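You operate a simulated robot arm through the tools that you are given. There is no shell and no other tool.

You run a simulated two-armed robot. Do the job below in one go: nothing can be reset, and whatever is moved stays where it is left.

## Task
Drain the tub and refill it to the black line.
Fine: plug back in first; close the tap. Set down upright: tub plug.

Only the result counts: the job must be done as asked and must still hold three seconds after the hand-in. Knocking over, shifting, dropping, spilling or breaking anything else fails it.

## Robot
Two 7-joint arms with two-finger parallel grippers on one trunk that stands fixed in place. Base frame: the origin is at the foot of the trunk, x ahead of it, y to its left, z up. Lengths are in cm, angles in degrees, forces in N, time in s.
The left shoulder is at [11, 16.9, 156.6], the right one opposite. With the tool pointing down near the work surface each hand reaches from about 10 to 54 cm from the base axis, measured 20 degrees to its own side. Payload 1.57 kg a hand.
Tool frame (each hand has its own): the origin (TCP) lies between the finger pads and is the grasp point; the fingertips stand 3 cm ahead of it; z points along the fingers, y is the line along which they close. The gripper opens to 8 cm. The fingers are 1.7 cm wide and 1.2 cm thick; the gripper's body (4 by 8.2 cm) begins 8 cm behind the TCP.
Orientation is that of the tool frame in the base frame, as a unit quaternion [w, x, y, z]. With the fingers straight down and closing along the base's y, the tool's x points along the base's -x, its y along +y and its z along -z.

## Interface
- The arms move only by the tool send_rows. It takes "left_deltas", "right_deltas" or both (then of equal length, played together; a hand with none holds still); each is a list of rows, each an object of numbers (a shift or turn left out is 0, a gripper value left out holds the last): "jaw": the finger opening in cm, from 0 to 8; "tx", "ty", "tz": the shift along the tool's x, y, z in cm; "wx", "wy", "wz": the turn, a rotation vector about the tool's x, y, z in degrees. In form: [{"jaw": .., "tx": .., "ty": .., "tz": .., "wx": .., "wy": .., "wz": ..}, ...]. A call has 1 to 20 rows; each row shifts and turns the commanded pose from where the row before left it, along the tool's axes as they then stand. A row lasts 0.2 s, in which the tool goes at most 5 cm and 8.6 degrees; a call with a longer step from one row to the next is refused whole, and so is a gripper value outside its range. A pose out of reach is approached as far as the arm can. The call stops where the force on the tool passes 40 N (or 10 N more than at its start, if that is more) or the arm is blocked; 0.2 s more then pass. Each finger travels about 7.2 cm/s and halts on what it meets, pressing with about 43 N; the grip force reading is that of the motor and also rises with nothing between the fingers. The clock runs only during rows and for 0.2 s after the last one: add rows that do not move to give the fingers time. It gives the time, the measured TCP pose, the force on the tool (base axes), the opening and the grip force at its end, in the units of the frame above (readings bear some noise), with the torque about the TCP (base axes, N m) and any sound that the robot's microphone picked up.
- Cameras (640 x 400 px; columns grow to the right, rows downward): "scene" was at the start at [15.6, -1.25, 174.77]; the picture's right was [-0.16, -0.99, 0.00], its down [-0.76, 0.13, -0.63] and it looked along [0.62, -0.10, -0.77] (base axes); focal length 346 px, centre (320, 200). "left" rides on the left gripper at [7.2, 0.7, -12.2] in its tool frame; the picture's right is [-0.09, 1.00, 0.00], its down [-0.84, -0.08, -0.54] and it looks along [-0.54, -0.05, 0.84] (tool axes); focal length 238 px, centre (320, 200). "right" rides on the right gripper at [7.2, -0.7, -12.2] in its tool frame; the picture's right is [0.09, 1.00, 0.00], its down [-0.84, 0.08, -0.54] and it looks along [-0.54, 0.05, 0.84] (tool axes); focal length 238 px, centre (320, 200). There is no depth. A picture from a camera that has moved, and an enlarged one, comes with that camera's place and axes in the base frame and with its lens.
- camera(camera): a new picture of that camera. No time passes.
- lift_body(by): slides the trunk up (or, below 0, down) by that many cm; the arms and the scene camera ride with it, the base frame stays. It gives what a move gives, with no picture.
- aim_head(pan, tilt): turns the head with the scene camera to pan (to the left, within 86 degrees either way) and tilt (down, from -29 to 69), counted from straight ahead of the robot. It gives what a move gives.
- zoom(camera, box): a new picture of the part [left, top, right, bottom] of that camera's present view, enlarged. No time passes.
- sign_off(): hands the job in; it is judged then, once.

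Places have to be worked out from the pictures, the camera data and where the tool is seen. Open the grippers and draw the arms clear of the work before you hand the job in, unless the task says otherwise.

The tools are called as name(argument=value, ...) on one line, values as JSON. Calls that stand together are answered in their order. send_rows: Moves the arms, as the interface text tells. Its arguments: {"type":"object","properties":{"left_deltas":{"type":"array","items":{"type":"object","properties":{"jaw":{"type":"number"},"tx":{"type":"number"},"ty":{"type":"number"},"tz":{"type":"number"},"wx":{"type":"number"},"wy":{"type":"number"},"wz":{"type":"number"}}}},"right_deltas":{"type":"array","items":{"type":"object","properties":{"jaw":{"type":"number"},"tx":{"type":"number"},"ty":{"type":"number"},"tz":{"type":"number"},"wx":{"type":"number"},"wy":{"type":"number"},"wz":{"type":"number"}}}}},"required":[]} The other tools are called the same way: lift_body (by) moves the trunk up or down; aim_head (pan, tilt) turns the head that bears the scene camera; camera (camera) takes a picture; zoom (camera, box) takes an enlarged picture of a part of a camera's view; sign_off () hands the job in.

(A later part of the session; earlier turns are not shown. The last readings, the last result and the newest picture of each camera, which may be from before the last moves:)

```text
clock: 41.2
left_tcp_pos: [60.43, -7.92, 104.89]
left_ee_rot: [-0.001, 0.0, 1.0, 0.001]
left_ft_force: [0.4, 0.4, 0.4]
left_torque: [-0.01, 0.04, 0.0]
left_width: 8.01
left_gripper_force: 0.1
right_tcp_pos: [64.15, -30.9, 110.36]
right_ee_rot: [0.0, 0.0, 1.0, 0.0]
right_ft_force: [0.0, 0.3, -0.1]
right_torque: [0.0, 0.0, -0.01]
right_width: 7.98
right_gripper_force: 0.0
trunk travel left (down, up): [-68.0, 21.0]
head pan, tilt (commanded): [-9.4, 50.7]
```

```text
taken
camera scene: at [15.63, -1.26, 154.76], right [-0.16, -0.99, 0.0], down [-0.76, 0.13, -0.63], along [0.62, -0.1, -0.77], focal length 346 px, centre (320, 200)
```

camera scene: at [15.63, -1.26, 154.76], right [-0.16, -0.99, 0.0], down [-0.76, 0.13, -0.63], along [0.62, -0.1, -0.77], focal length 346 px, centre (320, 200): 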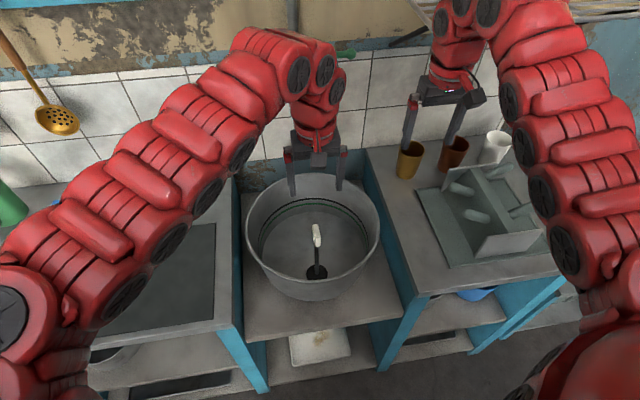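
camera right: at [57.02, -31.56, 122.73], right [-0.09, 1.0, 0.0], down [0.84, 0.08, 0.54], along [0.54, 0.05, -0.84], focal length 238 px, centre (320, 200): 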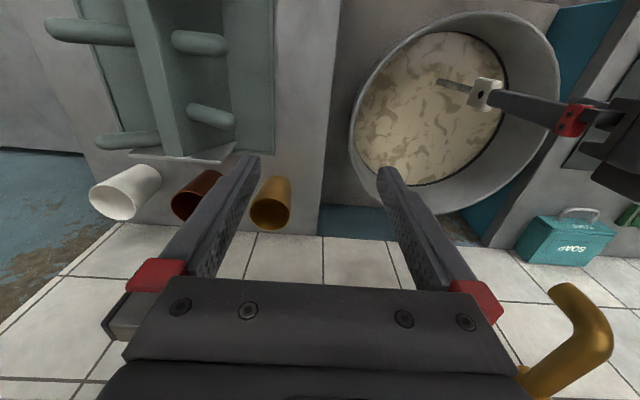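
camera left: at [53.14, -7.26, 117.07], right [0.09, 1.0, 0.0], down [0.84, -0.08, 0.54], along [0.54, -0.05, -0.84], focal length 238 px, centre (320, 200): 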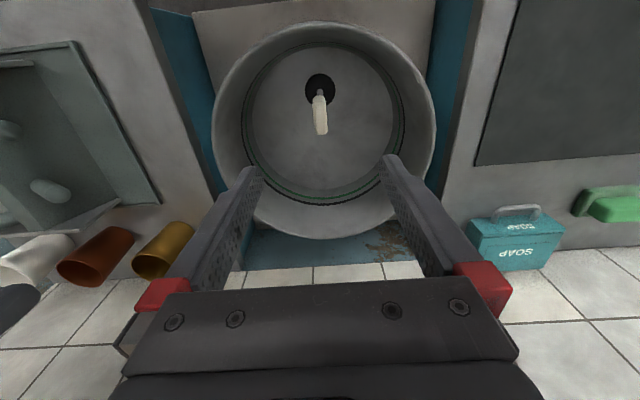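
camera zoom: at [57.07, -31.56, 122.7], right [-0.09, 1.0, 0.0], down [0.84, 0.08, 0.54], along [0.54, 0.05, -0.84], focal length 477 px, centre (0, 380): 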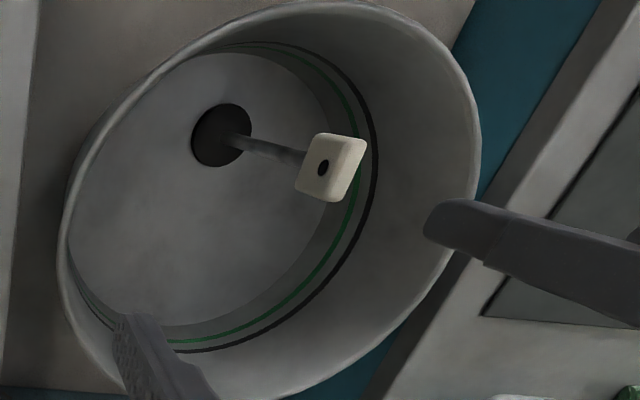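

The plug stands upright and seated, and I can see the green ring and the black ring above it on the inner wall. I draw the left hand back to its side.

send_rows(left_deltas=[{"jaw": 8, "tx": -0.3, "ty": 3.7, "tz": -0.6}, {"tx": -0.3, "ty": 3.7, "tz": -0.6}, {"tx": -0.3, "ty": 3.7, "tz": -0.6}, {"tx": -0.3, "ty": 3.7, "tz": -0.6}, {"tx": -0.3, "ty": 3.7, "tz": -0.6}, {"tx": -0.3, "ty": 3.7, "tz": -0.6}, {"tx": -0.3, "ty": 3.7, "tz": -0.6}, {"tx": -0.3, "ty": 3.7, "tz": -0.6}, {"tx": -0.3, "ty": 3.7, "tz": -0.6}, {"tx": -0.3, "ty": 3.7, "tz": -0.6}, {}])

camera(camera="scene")

camera(camera="left")

camera(camera="right")

```text
clock: 43.6
left_tcp_pos: [65.46, 15.61, 109.91]
left_ee_rot: [0.0, 0.001, 1.0, 0.0]
left_ft_force: [-0.4, 0.4, -0.4]
left_torque: [0.03, 0.03, -0.01]
left_width: 7.98
left_gripper_force: 0.1
left hand out of reach, approached as far as the arm can: row 3, 4, 5, 6, 7
right_tcp_pos: [64.06, -30.97, 110.5]
right_ee_rot: [0.001, 0.001, 1.0, 0.0]
right_ft_force: [0.8, 0.0, -0.6]
right_torque: [0.0, 0.0, -0.04]
right_width: 7.98
right_gripper_force: 0.0
trunk travel left (down, up): [-68.0, 21.0]
head pan, tilt (commanded): [-9.4, 50.7]
```

```text
taken
camera scene: at [15.56, -1.3, 154.77], right [-0.16, -0.99, 0.0], down [-0.76, 0.13, -0.63], along [0.62, -0.1, -0.77], focal length 346 px, centre (320, 200)
```

scene: 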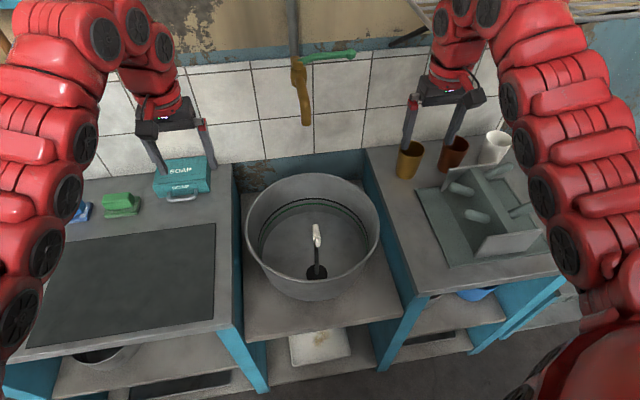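

```text
taken
camera left: at [58.13, 16.29, 122.14], right [0.09, 1.0, 0.0], down [0.84, -0.08, 0.54], along [0.54, -0.05, -0.84], focal length 238 px, centre (320, 200)
```

left: 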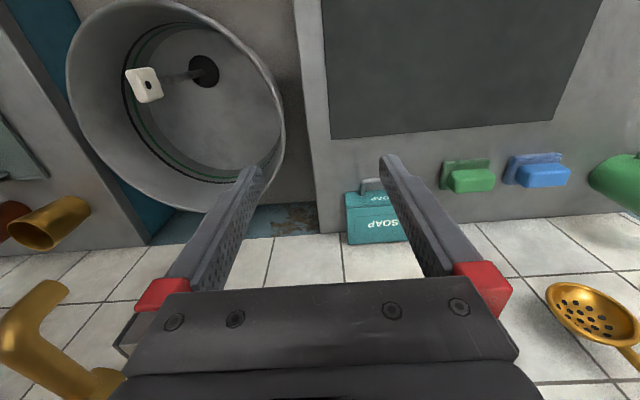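

```text
taken
camera right: at [57.01, -31.6, 122.72], right [-0.09, 1.0, 0.0], down [0.84, 0.08, 0.54], along [0.54, 0.05, -0.84], focal length 238 px, centre (320, 200)
```

right: 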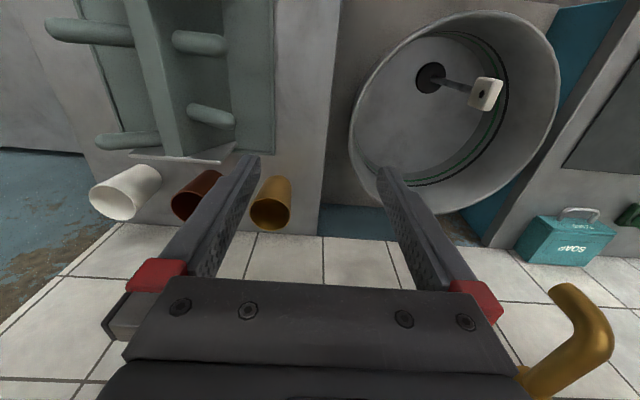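

The left hand is out of the way. Next is the tap, so I turn the head to study the lever, the spout, the rack near it and the wall.

aim_head(pan=-14, tilt=28)

camera(camera="scene")

```text
clock: 44.4
left_tcp_pos: [65.5, 15.65, 109.94]
left_ee_rot: [0.0, 0.001, 1.0, 0.0]
left_ft_force: [0.4, -0.4, 0.3]
left_torque: [0.02, -0.01, 0.01]
left_width: 8.0
left_gripper_force: 0.0
right_tcp_pos: [64.02, -30.93, 110.56]
right_ee_rot: [0.0, 0.0, 1.0, 0.0]
right_ft_force: [-0.3, -0.5, 0.1]
right_torque: [-0.01, -0.01, -0.02]
right_width: 8.01
right_gripper_force: 0.1
trunk travel left (down, up): [-68.0, 21.0]
head pan, tilt (commanded): [-14.0, 28.0]
```

```text
taken
camera scene: at [16.92, -2.19, 158.12], right [-0.24, -0.97, 0.0], down [-0.46, 0.11, -0.88], along [0.86, -0.21, -0.47], focal length 346 px, centre (320, 200)
```

scene: 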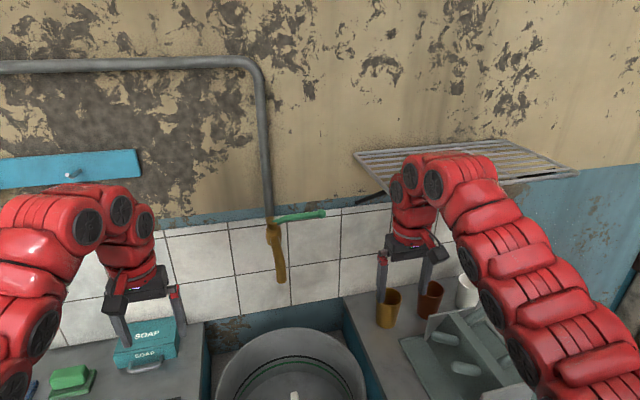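

zoom(camera="scene", box=[230, 170, 390, 300])

zoom(camera="scene", box=[330, 120, 590, 280])

```text
3.08 times, centred on (310, 235) of scene
camera zoom: at [16.92, -2.19, 158.12], right [-0.24, -0.97, 0.0], down [-0.46, 0.11, -0.88], along [0.86, -0.21, -0.47], focal length 1066 px, centre (351, 92)
```

zoom: 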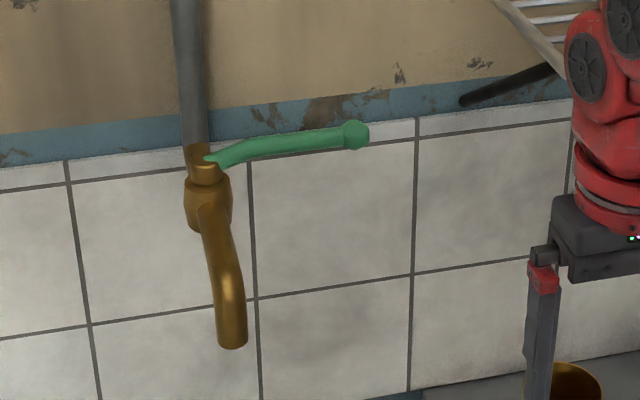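

```text
2.46 times, centred on (460, 200) of scene
camera zoom: at [16.92, -2.19, 158.12], right [-0.24, -0.97, 0.0], down [-0.46, 0.11, -0.88], along [0.86, -0.21, -0.47], focal length 853 px, centre (-25, 200)
```

zoom: 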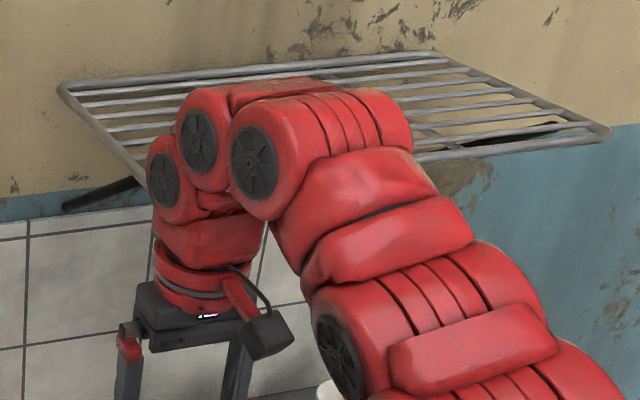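

The lever turns level about a vertical axis, with roughly 12 cm behind it to the wall; a wire rack sits to the right at y<-31, z≈126. I'll grip the lever from above and below with the hand pointing forward, which suits a higher shoulder, so I raise the trunk again.

lift_body(by=20)

send_rows(right_deltas=[{"jaw": 8, "ty": 3.1, "tz": 2}, {"ty": 3.1, "tz": 3.2}, {"ty": 3.1, "tz": 3.2}, {"ty": 3.1, "tz": 3.2}, {"tz": 2.5}, {}])

camera(camera="right")

camera(camera="scene")

```text
clock: 46.6
left_tcp_pos: [65.44, 15.66, 129.91]
left_ee_rot: [0.0, 0.001, 1.0, 0.0]
left_ft_force: [0.3, -0.6, -0.6]
left_torque: [0.0, 0.0, 0.0]
left_width: 8.0
left_gripper_force: 0.1
right_tcp_pos: [64.13, -30.97, 130.47]
right_ee_rot: [0.001, 0.001, 1.0, 0.0]
right_ft_force: [0.4, -0.8, 0.3]
right_torque: [-0.01, 0.02, 0.01]
right_width: 8.0
right_gripper_force: 0.2
trunk travel left (down, up): [-88.0, 1.0]
head pan, tilt (commanded): [-14.0, 28.0]
```

```text
clock: 48.0
left_tcp_pos: [65.39, 15.82, 129.92]
left_ee_rot: [0.0, 0.001, 1.0, 0.0]
left_ft_force: [0.3, -0.1, -0.8]
left_torque: [-0.02, -0.02, -0.01]
left_width: 8.03
left_gripper_force: 0.1
right_tcp_pos: [64.02, -20.35, 120.37]
right_ee_rot: [-0.001, 0.002, 1.0, 0.0]
right_ft_force: [-1.0, 0.2, -1.1]
right_torque: [0.0, -0.01, -0.03]
right_width: 8.0
right_gripper_force: 0.1
right hand out of reach, approached as far as the arm can: row 4, 5
trunk travel left (down, up): [-88.0, 1.0]
head pan, tilt (commanded): [-14.0, 28.0]
```

```text
taken
camera right: at [57.1, -20.91, 132.65], right [-0.09, 1.0, 0.0], down [0.84, 0.07, 0.54], along [0.54, 0.05, -0.84], focal length 238 px, centre (320, 200)
```

right: 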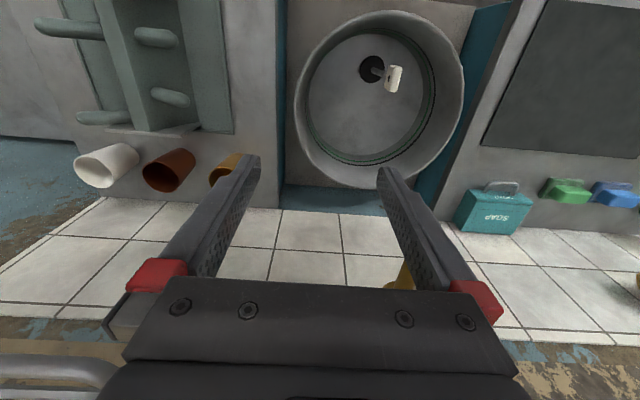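

```text
taken
camera scene: at [16.93, -2.18, 178.13], right [-0.24, -0.97, 0.0], down [-0.46, 0.11, -0.88], along [0.86, -0.21, -0.47], focal length 346 px, centre (320, 200)
```

scene: 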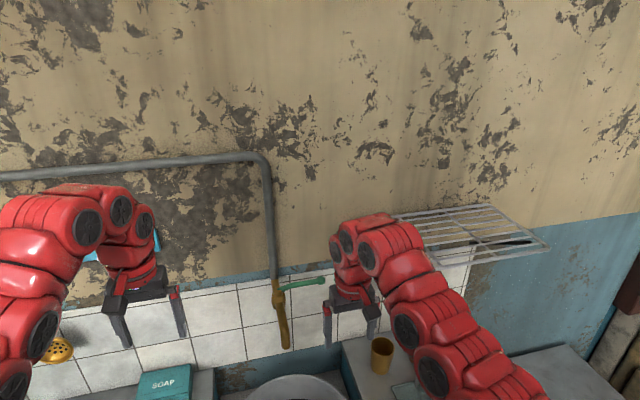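

The right hand is at [64,-20.4,120.4], still pointing down at its reach limit, with nothing near it. I turn it -90° about its own axis so the fingers will close vertically once it points forward.

send_rows(right_deltas=[{"jaw": 8, "wz": -8.18}, {"wz": -8.18}, {"wz": -8.18}, {"wz": -8.18}, {"wz": -8.18}, {"wz": -8.18}, {"wz": -8.18}, {"wz": -8.18}, {"wz": -8.18}, {"wz": -8.18}, {"wz": -8.2}, {}])

camera(camera="scene")

camera(camera="right")

```text
clock: 50.6
left_tcp_pos: [65.49, 15.49, 129.87]
left_ee_rot: [0.0, 0.001, 1.0, 0.0]
left_ft_force: [0.6, 0.6, -0.1]
left_torque: [-0.01, 0.01, 0.02]
left_width: 7.97
left_gripper_force: 0.0
right_tcp_pos: [64.2, -20.21, 120.36]
right_ee_rot: [0.0, 0.708, -0.706, 0.001]
right_ft_force: [-0.3, -1.3, -0.1]
right_torque: [-0.01, 0.03, 0.02]
right_width: 7.98
right_gripper_force: 0.0
trunk travel left (down, up): [-88.0, 1.0]
head pan, tilt (commanded): [-14.0, 28.0]
```

```text
taken
camera scene: at [16.92, -2.21, 178.13], right [-0.24, -0.97, 0.0], down [-0.46, 0.11, -0.88], along [0.86, -0.21, -0.47], focal length 346 px, centre (320, 200)
```

scene: 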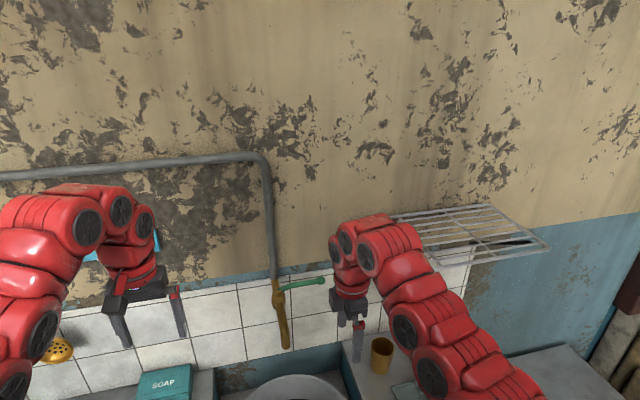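

```text
taken
camera right: at [65.01, -27.35, 132.51], right [-1.0, -0.09, 0.0], down [-0.08, 0.84, 0.54], along [-0.05, 0.54, -0.84], focal length 238 px, centre (320, 200)
```

right: 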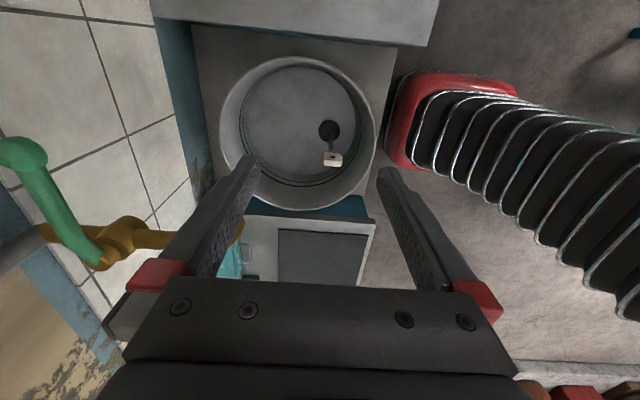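

The roll worked and the fingers now line up with x. I pitch the hand forward in steps, edging ahead, and do the first half now.

send_rows(right_deltas=[{"jaw": 8, "wx": 8.18, "tx": -0.15, "ty": -0.8, "tz": 0.25}, {"wx": 8.18, "tx": -0.15, "ty": -0.756, "tz": 0.361}, {"wx": 8.18, "tx": -0.15, "ty": -0.697, "tz": 0.465}, {"wx": 8.18, "tx": -0.15, "ty": -0.624, "tz": 0.56}, {"wx": 8.18, "tx": -0.15, "ty": -0.538, "tz": 0.643}, {"wx": 8.18, "tx": -0.15, "ty": -0.441, "tz": 0.713}, {}])

camera(camera="scene")

camera(camera="right")

```text
clock: 52.2
left_tcp_pos: [65.36, 15.72, 129.83]
left_ee_rot: [-0.001, 0.0, 1.0, -0.001]
left_ft_force: [-0.3, -0.5, 0.2]
left_torque: [-0.01, 0.02, 0.01]
left_width: 8.01
left_gripper_force: 0.0
right_tcp_pos: [70.64, -18.93, 116.39]
right_ee_rot: [0.294, -0.643, 0.644, -0.295]
right_ft_force: [0.6, -0.2, -0.2]
right_torque: [-0.02, 0.0, 0.03]
right_width: 7.99
right_gripper_force: 0.1
right hand out of reach, approached as far as the arm can: row 1
trunk travel left (down, up): [-88.0, 1.0]
head pan, tilt (commanded): [-14.0, 28.0]
```

```text
taken
camera scene: at [16.95, -2.18, 178.13], right [-0.24, -0.97, 0.0], down [-0.46, 0.11, -0.88], along [0.86, -0.21, -0.47], focal length 346 px, centre (320, 200)
```

scene: 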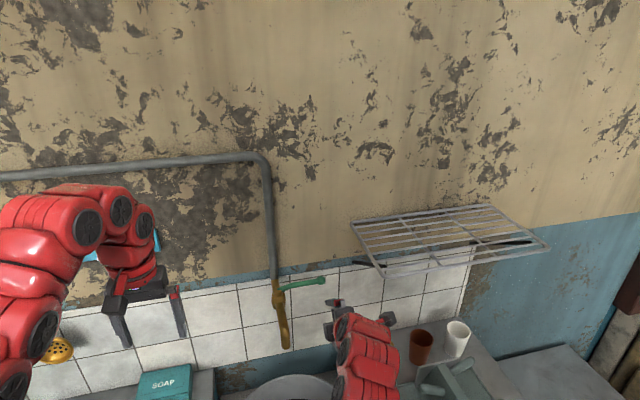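

```text
taken
camera right: at [62.03, -26.14, 124.86], right [-0.65, -0.09, -0.75], down [-0.46, 0.84, 0.3], along [0.6, 0.54, -0.59], focal length 238 px, centre (320, 200)
```

right: 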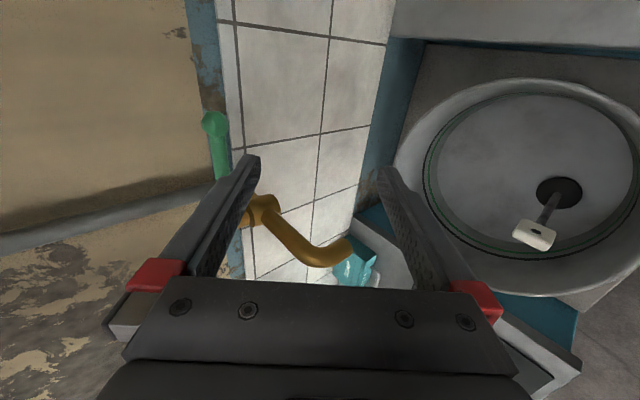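

The hand is halfway pitched at [70.6,-18.9,116.4]. I finish pitching until it points straight ahead, keeping short of the lever.

send_rows(right_deltas=[{"jaw": 8, "wx": 8.18, "ty": -0.348, "tz": 0.096}, {"wx": 8.18, "ty": -0.33, "tz": 0.144}, {"wx": 8.18, "ty": -0.307, "tz": 0.19}, {"wx": 8.18, "ty": -0.277, "tz": 0.232}, {"wx": 8.2, "ty": -0.241, "tz": 0.268}, {}])

camera(camera="scene")

camera(camera="right")

camera(camera="left")

```text
clock: 53.6
left_tcp_pos: [65.43, 15.63, 129.86]
left_ee_rot: [0.0, 0.0, 1.0, 0.0]
left_ft_force: [0.6, 0.0, -0.7]
left_torque: [-0.02, 0.03, 0.0]
left_width: 8.01
left_gripper_force: 0.2
right_tcp_pos: [72.18, -19.14, 117.61]
right_ee_rot: [0.5, -0.499, 0.5, -0.5]
right_ft_force: [-0.4, -1.4, 0.1]
right_torque: [0.02, 0.0, 0.01]
right_width: 8.0
right_gripper_force: 0.1
trunk travel left (down, up): [-88.0, 1.0]
head pan, tilt (commanded): [-14.0, 28.0]
```

```text
taken
camera scene: at [16.91, -2.17, 178.13], right [-0.24, -0.97, 0.0], down [-0.46, 0.11, -0.88], along [0.86, -0.21, -0.47], focal length 346 px, centre (320, 200)
```

scene: 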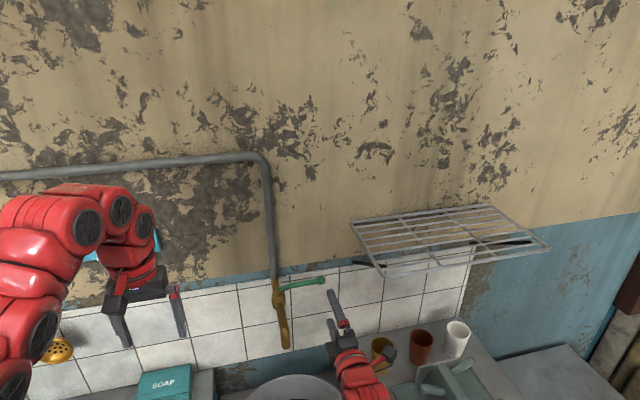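

```text
taken
camera right: at [60.07, -26.18, 118.12], right [0.0, -0.09, -1.0], down [-0.54, 0.84, -0.08], along [0.84, 0.54, -0.05], focal length 238 px, centre (320, 200)
```

right: 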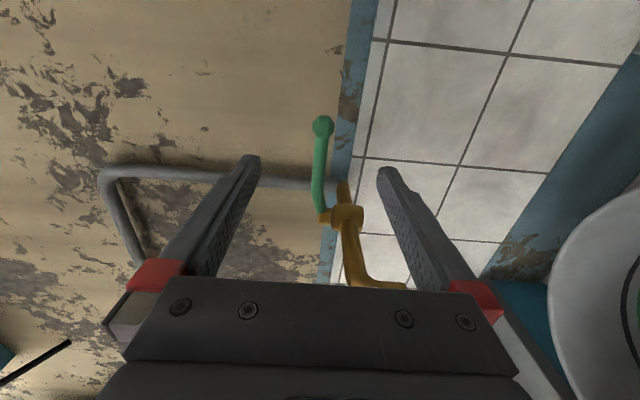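

```text
taken
camera left: at [58.15, 16.34, 142.11], right [0.09, 1.0, 0.0], down [0.84, -0.08, 0.54], along [0.54, -0.05, -0.84], focal length 238 px, centre (320, 200)
```

left: 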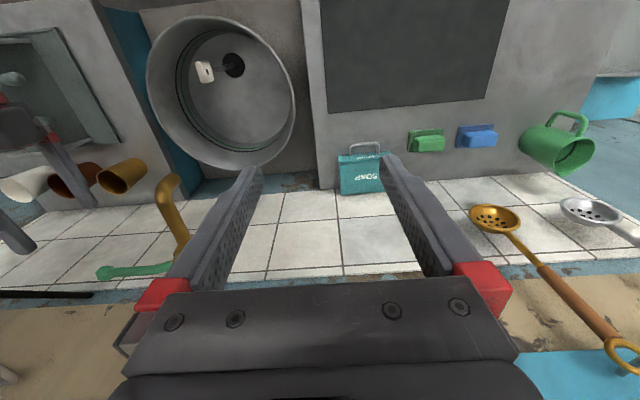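

The hand points straight ahead at [72.2,-19.1,117.6]. The right view puts the lever ball at about [84.3,-19.6,117.2] and its shaft level at z≈117.2. I line up at y≈-17 on the shaft and go forward around it, fingers open above and below.

send_rows(right_deltas=[{"jaw": 8, "tx": -1.05, "ty": 0.1, "tz": 0.5}, {"tx": -1.05, "ty": 0.1, "tz": 0.5}, {"tz": 2.5}, {"tz": 2.5}, {"tz": 2}, {"tz": 2}, {"tz": 1.5}, {}])

camera(camera="right")

zoom(camera="scene", box=[240, 240, 400, 360])

zoom(camera="left", box=[0, 130, 250, 320])

```text
clock: 55.4
left_tcp_pos: [65.39, 15.73, 129.82]
left_ee_rot: [0.0, 0.0, 1.0, 0.0]
left_ft_force: [0.2, -0.4, 0.7]
left_torque: [0.04, 0.0, 0.0]
left_width: 8.0
left_gripper_force: 0.0
right_tcp_pos: [83.6, -16.8, 117.33]
right_ee_rot: [0.5, -0.5, 0.5, -0.5]
right_ft_force: [0.4, -0.7, -0.7]
right_torque: [0.0, -0.04, -0.01]
right_width: 7.99
right_gripper_force: 0.1
trunk travel left (down, up): [-88.0, 1.0]
head pan, tilt (commanded): [-14.0, 28.0]
```

```text
taken
camera right: at [71.51, -24.06, 117.85], right [0.0, -0.09, -1.0], down [-0.54, 0.84, -0.08], along [0.84, 0.54, -0.05], focal length 238 px, centre (320, 200)
```

right: 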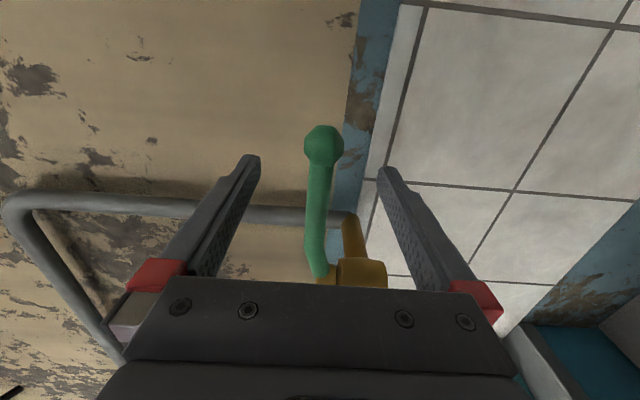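

```text
3.33 times, centred on (320, 300) of scene
camera zoom: at [16.86, -2.2, 178.14], right [-0.24, -0.97, 0.0], down [-0.46, 0.11, -0.88], along [0.86, -0.21, -0.47], focal length 1155 px, centre (320, -133)
```

zoom: 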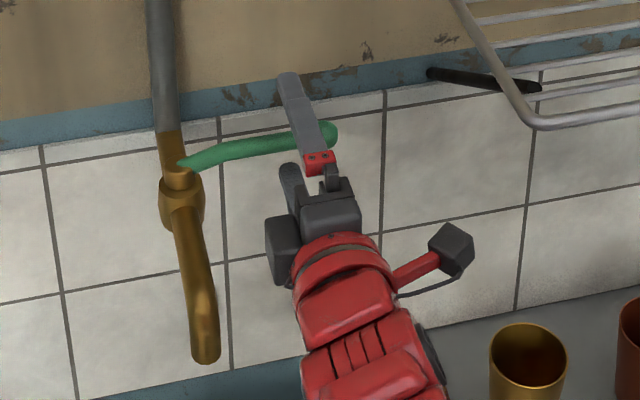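

```text
2.11 times, centred on (125, 225) of left
camera zoom: at [58.11, 16.31, 142.13], right [0.09, 1.0, 0.0], down [0.84, -0.08, 0.54], along [0.54, -0.05, -0.84], focal length 502 px, centre (730, 147)
```

zoom: 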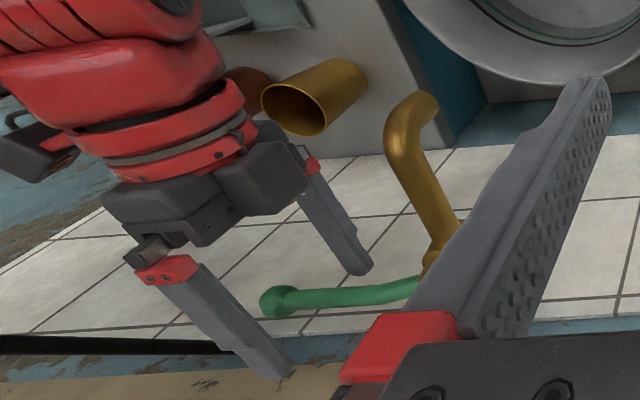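

The lever shaft lies between the fingers, level with the TCP. I close on it.

send_rows(right_deltas=[{"jaw": 3}, {}, {}, {"jaw": 0}, {}, {}, {}])

camera(camera="right")

zoom(camera="scene", box=[240, 240, 400, 360])

```text
clock: 57.0
left_tcp_pos: [65.39, 15.64, 129.84]
left_ee_rot: [0.0, 0.001, 1.0, -0.001]
left_ft_force: [-0.3, -0.1, -0.6]
left_torque: [0.0, 0.02, 0.01]
left_width: 8.0
left_gripper_force: 0.1
right_tcp_pos: [83.59, -16.94, 117.18]
right_ee_rot: [0.5, -0.5, 0.501, -0.5]
right_ft_force: [0.3, -0.1, 1.0]
right_torque: [-0.01, -0.02, -0.01]
right_width: 1.44
right_gripper_force: 30.0
trunk travel left (down, up): [-88.0, 1.0]
head pan, tilt (commanded): [-14.0, 28.0]
```

```text
taken
camera right: at [71.54, -24.06, 117.86], right [0.0, -0.09, -1.0], down [-0.54, 0.84, -0.08], along [0.84, 0.54, -0.05], focal length 238 px, centre (320, 200)
```

right: 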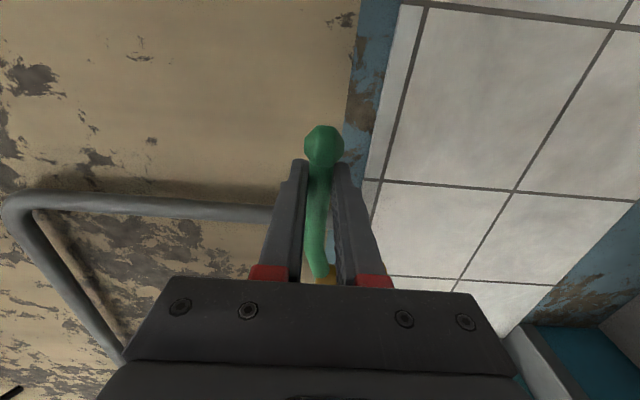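

```text
3.33 times, centred on (320, 300) of scene
camera zoom: at [16.91, -2.2, 178.13], right [-0.24, -0.97, 0.0], down [-0.46, 0.11, -0.88], along [0.86, -0.21, -0.47], focal length 1155 px, centre (320, -133)
```

zoom: 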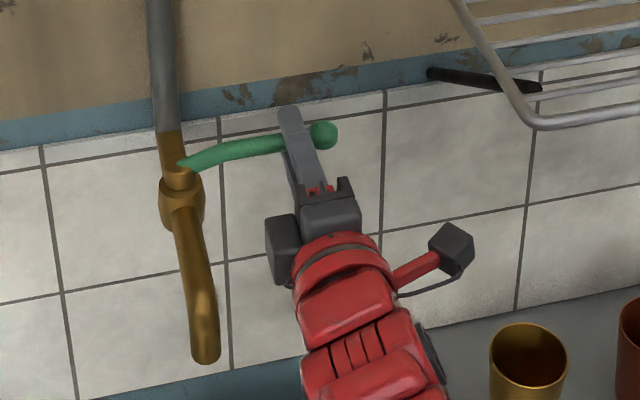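

The lever is held (width 1.44). I aim the head back to see tub and tap together, then nudge the lever towards me to feel which way it turns.

aim_head(pan=-9.4, tilt=50.7)

send_rows(right_deltas=[{"jaw": 0, "tz": -0.4, "tx": -0.01}, {"tz": -0.4, "tx": -0.03}, {"tz": -0.4, "tx": -0.04}, {"tz": -0.36, "tx": -0.06}])

camera(camera="scene")

camera(camera="right")

```text
clock: 57.9
left_tcp_pos: [65.41, 15.69, 129.83]
left_ee_rot: [0.0, 0.0, 1.0, -0.001]
left_ft_force: [0.7, 0.9, 0.7]
left_torque: [-0.01, 0.0, 0.01]
left_width: 8.0
left_gripper_force: 0.0
right_tcp_pos: [83.56, -16.92, 117.24]
right_ee_rot: [0.501, -0.5, 0.5, -0.5]
right_ft_force: [0.4, 0.1, 0.1]
right_torque: [0.02, -0.01, -0.04]
right_width: 1.47
right_gripper_force: 30.2
trunk travel left (down, up): [-88.0, 1.0]
head pan, tilt (commanded): [-9.4, 50.7]
```

```text
clock: 58.9
left_tcp_pos: [65.47, 15.72, 129.82]
left_ee_rot: [-0.001, 0.001, 1.0, 0.0]
left_ft_force: [0.3, -0.3, -0.2]
left_torque: [-0.02, 0.0, 0.02]
left_width: 7.97
left_gripper_force: 0.1
right_tcp_pos: [82.08, -16.84, 117.18]
right_ee_rot: [0.5, -0.5, 0.5, -0.5]
right_ft_force: [10.3, -0.4, 5.8]
right_torque: [0.01, -0.08, -0.87]
right_width: 1.46
right_gripper_force: 31.1
trunk travel left (down, up): [-88.0, 1.0]
head pan, tilt (commanded): [-9.4, 50.7]
```

```text
taken
camera scene: at [15.76, -1.26, 174.76], right [-0.16, -0.99, 0.0], down [-0.76, 0.13, -0.63], along [0.62, -0.1, -0.77], focal length 346 px, centre (320, 200)
```

scene: 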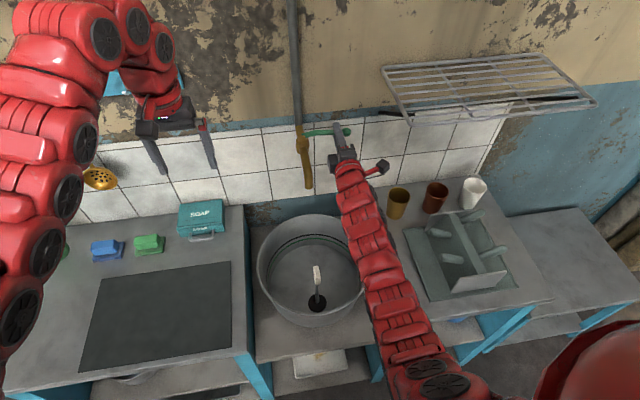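

```text
taken
camera right: at [70.06, -23.95, 117.86], right [0.0, -0.09, -1.0], down [-0.54, 0.84, -0.08], along [0.84, 0.54, -0.05], focal length 238 px, centre (320, 200)
```

right: 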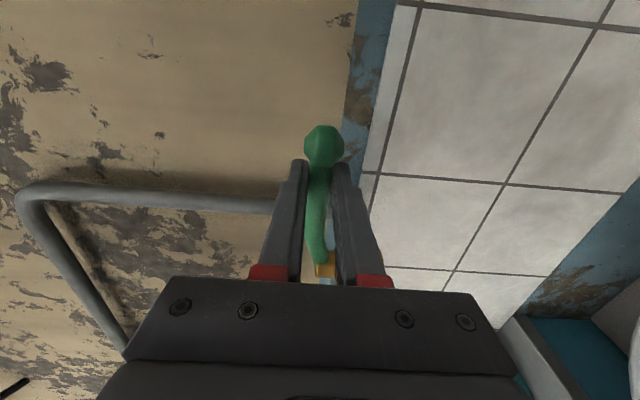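

The lever follows the hand with about 10 N. I zoom to see whether water runs yet.

zoom(camera="scene", box=[260, 110, 400, 330])

zoom(camera="left", box=[80, 0, 310, 240])

```text
1.82 times, centred on (330, 220) of scene
camera zoom: at [15.76, -1.26, 174.76], right [-0.16, -0.99, 0.0], down [-0.76, 0.13, -0.63], along [0.62, -0.1, -0.77], focal length 630 px, centre (302, 164)
```

zoom: 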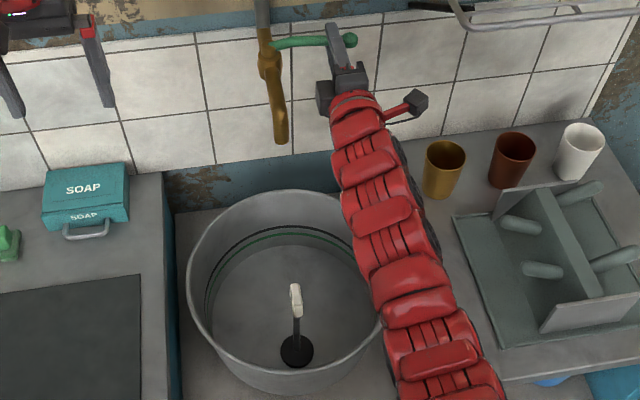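

```text
1.67 times, centred on (195, 120) of left
camera zoom: at [58.28, 16.29, 142.06], right [0.09, 1.0, 0.0], down [0.84, -0.08, 0.54], along [0.54, -0.05, -0.84], focal length 397 px, centre (528, 333)
```

zoom: 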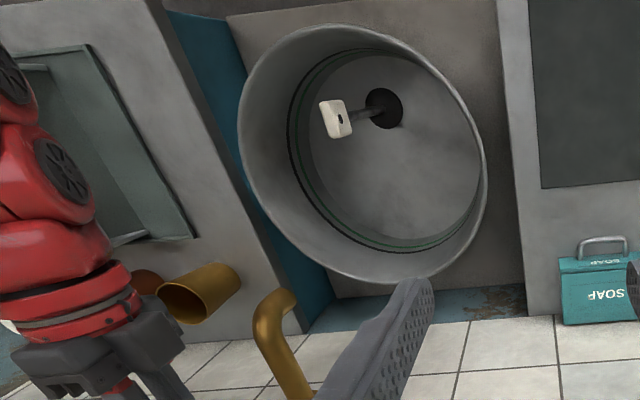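

No water yet at about 10°. I keep turning along the arc to about 30°.

send_rows(right_deltas=[{"jaw": 0, "tz": -0.77, "tx": -0.17}, {"tz": -0.745, "tx": -0.236}, {"tz": -0.73, "tx": -0.3}, {"tz": -0.692, "tx": -0.363}])

zoom(camera="scene", box=[260, 110, 400, 330])

camera(camera="right")

camera(camera="left")

```text
clock: 59.9
left_tcp_pos: [65.53, 15.43, 129.87]
left_ee_rot: [-0.001, 0.0, 1.0, 0.001]
left_ft_force: [0.4, 0.7, 0.3]
left_torque: [0.0, -0.03, 0.02]
left_width: 8.02
left_gripper_force: 0.0
right_tcp_pos: [79.11, -15.86, 117.19]
right_ee_rot: [0.5, -0.499, 0.501, -0.5]
right_ft_force: [6.8, -8.3, 5.6]
right_torque: [-0.01, -0.15, -0.96]
right_width: 1.47
right_gripper_force: 30.7
trunk travel left (down, up): [-88.0, 1.0]
head pan, tilt (commanded): [-9.4, 50.7]
```

```text
1.82 times, centred on (330, 220) of scene
camera zoom: at [15.68, -1.47, 174.76], right [-0.16, -0.99, 0.0], down [-0.76, 0.13, -0.63], along [0.62, -0.1, -0.77], focal length 630 px, centre (302, 164)
```

zoom: 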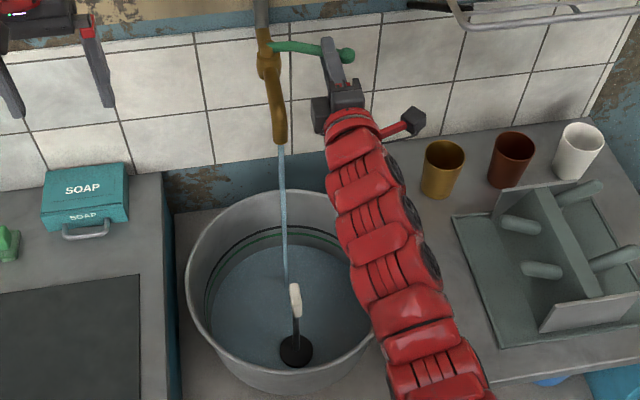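

```text
taken
camera right: at [67.08, -22.95, 117.85], right [0.0, -0.09, -1.0], down [-0.54, 0.84, -0.08], along [0.84, 0.54, -0.05], focal length 238 px, centre (320, 200)
```

right: 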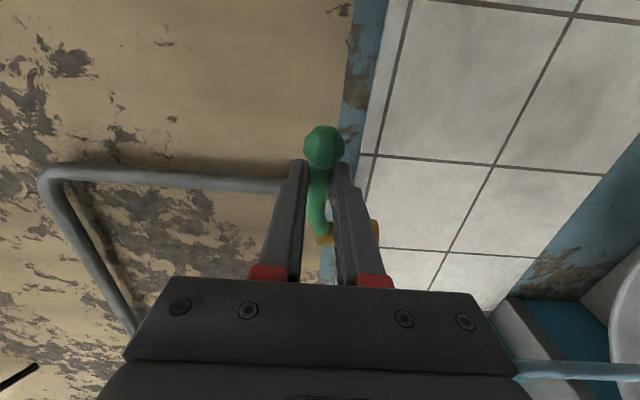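

```text
taken
camera left: at [58.23, 16.1, 142.1], right [0.09, 1.0, 0.0], down [0.84, -0.08, 0.54], along [0.54, -0.05, -0.84], focal length 238 px, centre (320, 200)
```

left: 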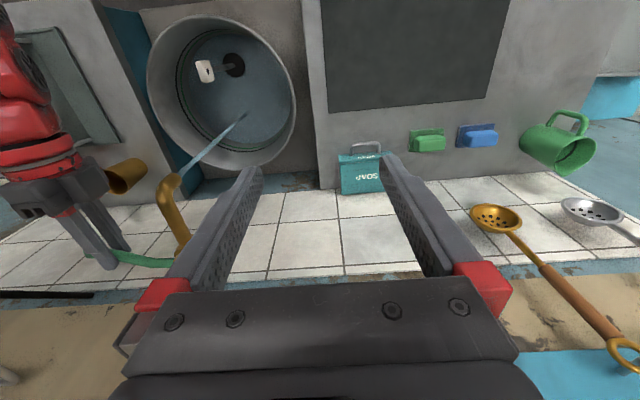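

Water runs into the tub at about 30° of turn. I hold here for a couple of seconds to gauge the fill rate.

send_rows(right_deltas=[{"jaw": 0}, {}, {}, {}, {}, {}, {}, {}, {}, {}])

zoom(camera="scene", box=[240, 190, 400, 340])

zoom(camera="left", box=[120, 0, 320, 200])

```text
clock: 62.1
left_tcp_pos: [65.32, 15.55, 129.84]
left_ee_rot: [0.0, 0.001, 1.0, 0.0]
left_ft_force: [0.5, -0.3, -0.5]
left_torque: [0.02, -0.01, 0.01]
left_width: 8.0
left_gripper_force: 0.0
right_tcp_pos: [79.13, -15.82, 117.14]
right_ee_rot: [-0.5, 0.498, -0.5, 0.501]
right_ft_force: [-0.1, -11.9, 0.5]
right_torque: [-0.05, 0.04, -0.59]
right_width: 1.43
right_gripper_force: 30.1
trunk travel left (down, up): [-88.0, 1.0]
head pan, tilt (commanded): [-9.4, 50.7]
```

```text
2.67 times, centred on (320, 265) of scene
camera zoom: at [15.6, -1.52, 174.76], right [-0.16, -0.99, 0.0], down [-0.76, 0.13, -0.63], along [0.62, -0.1, -0.77], focal length 924 px, centre (320, 27)
```

zoom: 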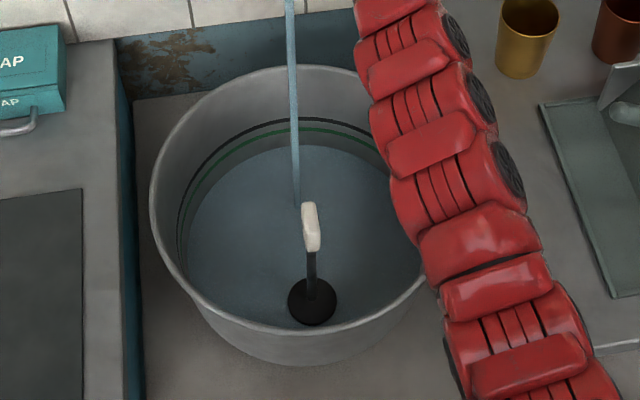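

```text
2.00 times, centred on (220, 100) of left
camera zoom: at [58.15, 16.08, 142.13], right [0.09, 1.0, 0.0], down [0.84, -0.08, 0.54], along [0.54, -0.05, -0.84], focal length 477 px, centre (520, 400)
```

zoom: 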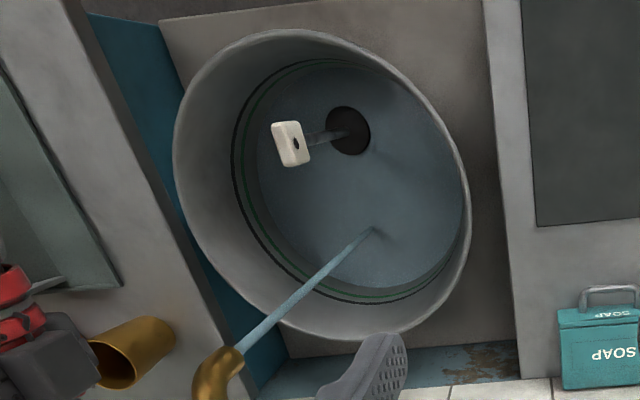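

The water is rising gently, and the far wall shows the black ring, the green ring below it, and the water edge below that. I wait another 4 s.

send_rows(right_deltas=[{"jaw": 0}, {}, {}, {}, {}, {}, {}, {}, {}, {}, {}, {}, {}, {}, {}, {}, {}, {}, {}, {}])

zoom(camera="scene", box=[260, 215, 380, 290])

zoom(camera="left", box=[120, 0, 320, 200])

```text
clock: 66.3
left_tcp_pos: [65.4, 15.39, 129.83]
left_ee_rot: [0.0, 0.001, 1.0, 0.0]
left_ft_force: [0.0, 0.0, -0.4]
left_torque: [-0.02, -0.01, 0.0]
left_width: 7.98
left_gripper_force: 0.1
right_tcp_pos: [79.06, -15.8, 117.17]
right_ee_rot: [0.5, -0.499, 0.5, -0.5]
right_ft_force: [-6.2, -10.0, -8.2]
right_torque: [-0.04, 0.12, -0.06]
right_width: 1.44
right_gripper_force: 30.1
trunk travel left (down, up): [-88.0, 1.0]
head pan, tilt (commanded): [-9.4, 50.7]
```

```text
5.33 times, centred on (320, 252) of scene
camera zoom: at [15.59, -1.51, 174.76], right [-0.16, -0.99, 0.0], down [-0.76, 0.13, -0.63], along [0.62, -0.1, -0.77], focal length 1848 px, centre (320, -80)
```

zoom: 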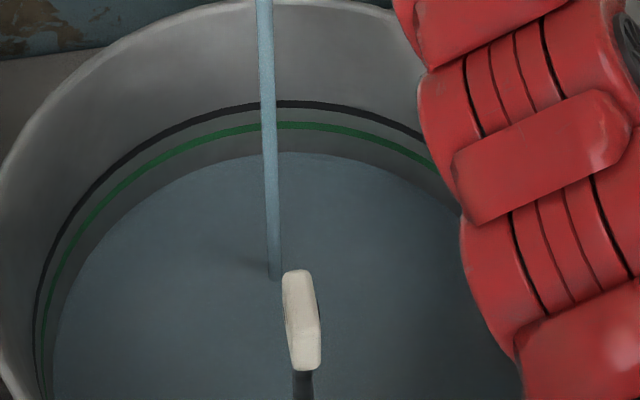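

```text
2.00 times, centred on (220, 100) of left
camera zoom: at [58.15, 16.09, 142.13], right [0.09, 1.0, 0.0], down [0.84, -0.08, 0.54], along [0.54, -0.05, -0.84], focal length 477 px, centre (520, 400)
```

zoom: 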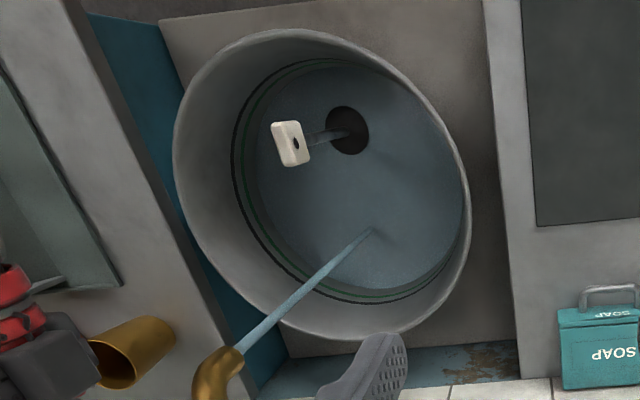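

The edge has risen a little; black is still well above. The rate looks slow and controllable, so I keep filling and watch the hand's forces too.

send_rows(right_deltas=[{"jaw": 0}, {}, {}, {}, {}, {}, {}, {}, {}, {}, {}, {}, {}, {}, {}, {}, {}, {}, {}, {}])

zoom(camera="scene", box=[260, 215, 380, 290])

camera(camera="right")

```text
clock: 70.5
left_tcp_pos: [65.4, 15.46, 129.89]
left_ee_rot: [-0.002, 0.001, 1.0, 0.0]
left_ft_force: [-0.4, 0.3, 0.4]
left_torque: [0.01, -0.01, 0.01]
left_width: 8.01
left_gripper_force: 0.0
right_tcp_pos: [79.15, -15.81, 117.2]
right_ee_rot: [0.5, -0.499, 0.501, -0.5]
right_ft_force: [-5.7, -8.2, -8.6]
right_torque: [-0.06, 0.18, -0.01]
right_width: 1.4
right_gripper_force: 30.5
trunk travel left (down, up): [-88.0, 1.0]
head pan, tilt (commanded): [-9.4, 50.7]
```

```text
5.33 times, centred on (320, 252) of scene
camera zoom: at [15.62, -1.5, 174.76], right [-0.16, -0.99, 0.0], down [-0.76, 0.13, -0.63], along [0.62, -0.1, -0.77], focal length 1848 px, centre (320, -80)
```

zoom: 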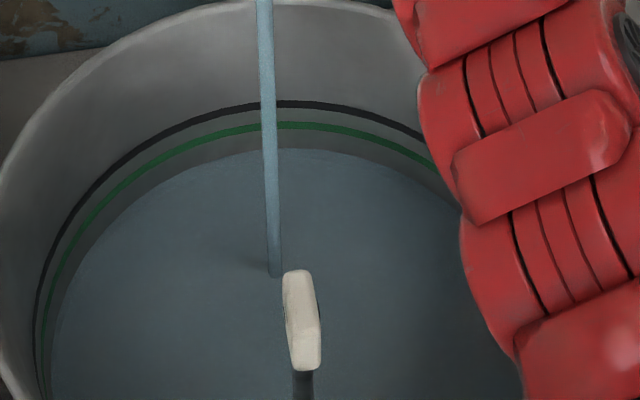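

```text
taken
camera right: at [67.07, -22.91, 117.86], right [0.0, -0.09, -1.0], down [-0.54, 0.84, -0.08], along [0.84, 0.54, -0.05], focal length 238 px, centre (320, 200)
```

right: 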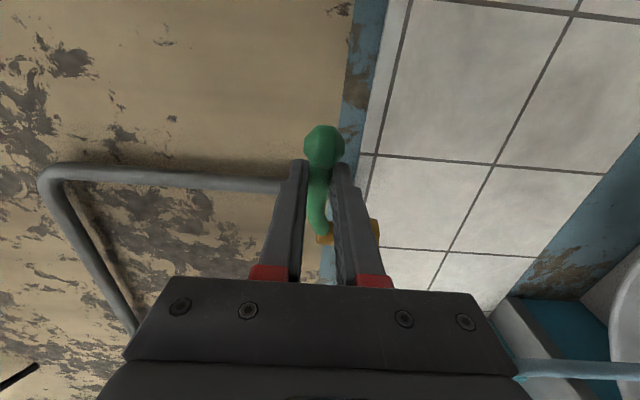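

It's rising only about 1 px/s against 45 px still to go, so I open the lever further, to about 50°, to speed it up.

send_rows(right_deltas=[{"jaw": 0, "tz": -0.65, "tx": -0.36}, {"tz": -0.65, "tx": -0.4}, {"tz": -0.56, "tx": -0.45}, {"tz": -0.54, "tx": -0.5}, {}])

zoom(camera="scene", box=[240, 110, 400, 290])

camera(camera="right")

```text
clock: 71.7
left_tcp_pos: [65.58, 15.57, 129.73]
left_ee_rot: [-0.001, 0.001, 1.0, 0.001]
left_ft_force: [-0.2, 0.1, 0.3]
left_torque: [0.01, 0.0, 0.0]
left_width: 7.99
left_gripper_force: 0.1
right_tcp_pos: [76.93, -14.08, 117.32]
right_ee_rot: [0.5, -0.499, 0.501, -0.5]
right_ft_force: [7.7, -6.5, 2.2]
right_torque: [-0.06, -0.04, -0.98]
right_width: 1.42
right_gripper_force: 30.3
trunk travel left (down, up): [-88.0, 1.0]
head pan, tilt (commanded): [-9.4, 50.7]
```

```text
2.22 times, centred on (320, 200) of scene
camera zoom: at [15.74, -1.42, 174.76], right [-0.16, -0.99, 0.0], down [-0.76, 0.13, -0.63], along [0.62, -0.1, -0.77], focal length 770 px, centre (320, 200)
```

zoom: 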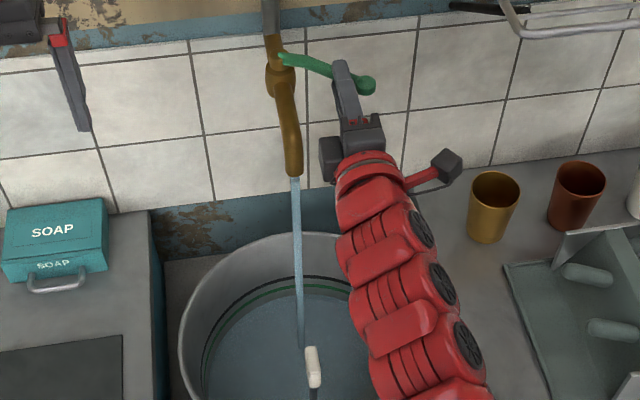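

```text
taken
camera right: at [64.81, -21.23, 117.85], right [0.0, -0.09, -1.0], down [-0.54, 0.84, -0.08], along [0.84, 0.54, -0.05], focal length 238 px, centre (320, 200)
```

right: 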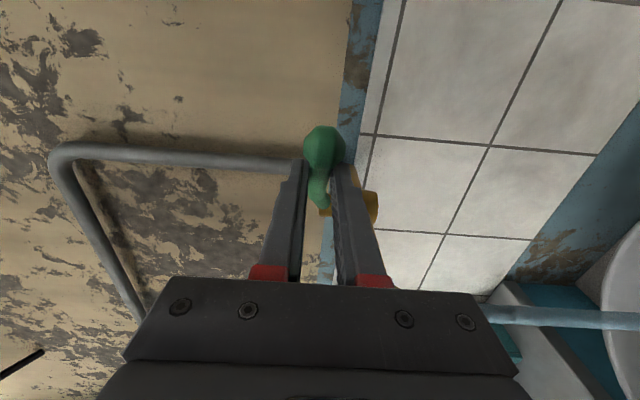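

The flow is stronger now. I wait 4 s and check the level against the rings.

send_rows(right_deltas=[{"jaw": 0}, {}, {}, {}, {}, {}, {}, {}, {}, {}, {}, {}, {}, {}, {}, {}, {}, {}, {}, {}])

zoom(camera="scene", box=[260, 215, 380, 290])

zoom(camera="left", box=[120, 0, 320, 200])

```text
clock: 75.9
left_tcp_pos: [65.4, 15.64, 129.88]
left_ee_rot: [0.0, 0.001, 1.0, 0.0]
left_ft_force: [0.0, 0.3, -0.1]
left_torque: [-0.01, 0.0, 0.01]
left_width: 8.02
left_gripper_force: 0.0
right_tcp_pos: [76.81, -14.08, 117.13]
right_ee_rot: [-0.5, 0.499, -0.5, 0.501]
right_ft_force: [3.4, -2.4, 0.3]
right_torque: [0.0, -0.05, -0.42]
right_width: 1.43
right_gripper_force: 30.7
trunk travel left (down, up): [-88.0, 1.0]
head pan, tilt (commanded): [-9.4, 50.7]
```

```text
5.33 times, centred on (320, 252) of scene
camera zoom: at [15.66, -1.31, 174.76], right [-0.16, -0.99, 0.0], down [-0.76, 0.13, -0.63], along [0.62, -0.1, -0.77], focal length 1848 px, centre (320, -80)
```

zoom: 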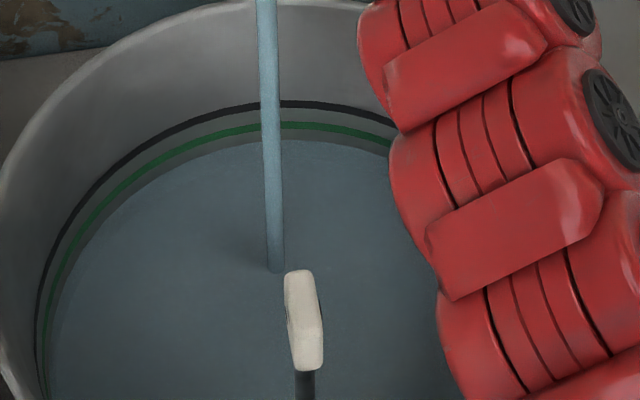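

```text
2.00 times, centred on (220, 100) of left
camera zoom: at [58.21, 16.26, 142.09], right [0.09, 1.0, 0.0], down [0.84, -0.08, 0.54], along [0.54, -0.05, -0.84], focal length 477 px, centre (520, 400)
```

zoom: 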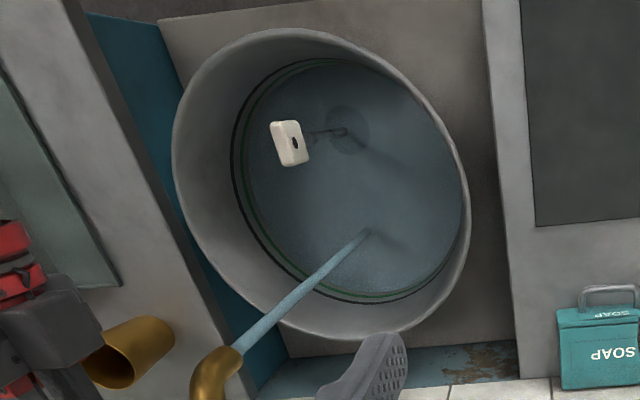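

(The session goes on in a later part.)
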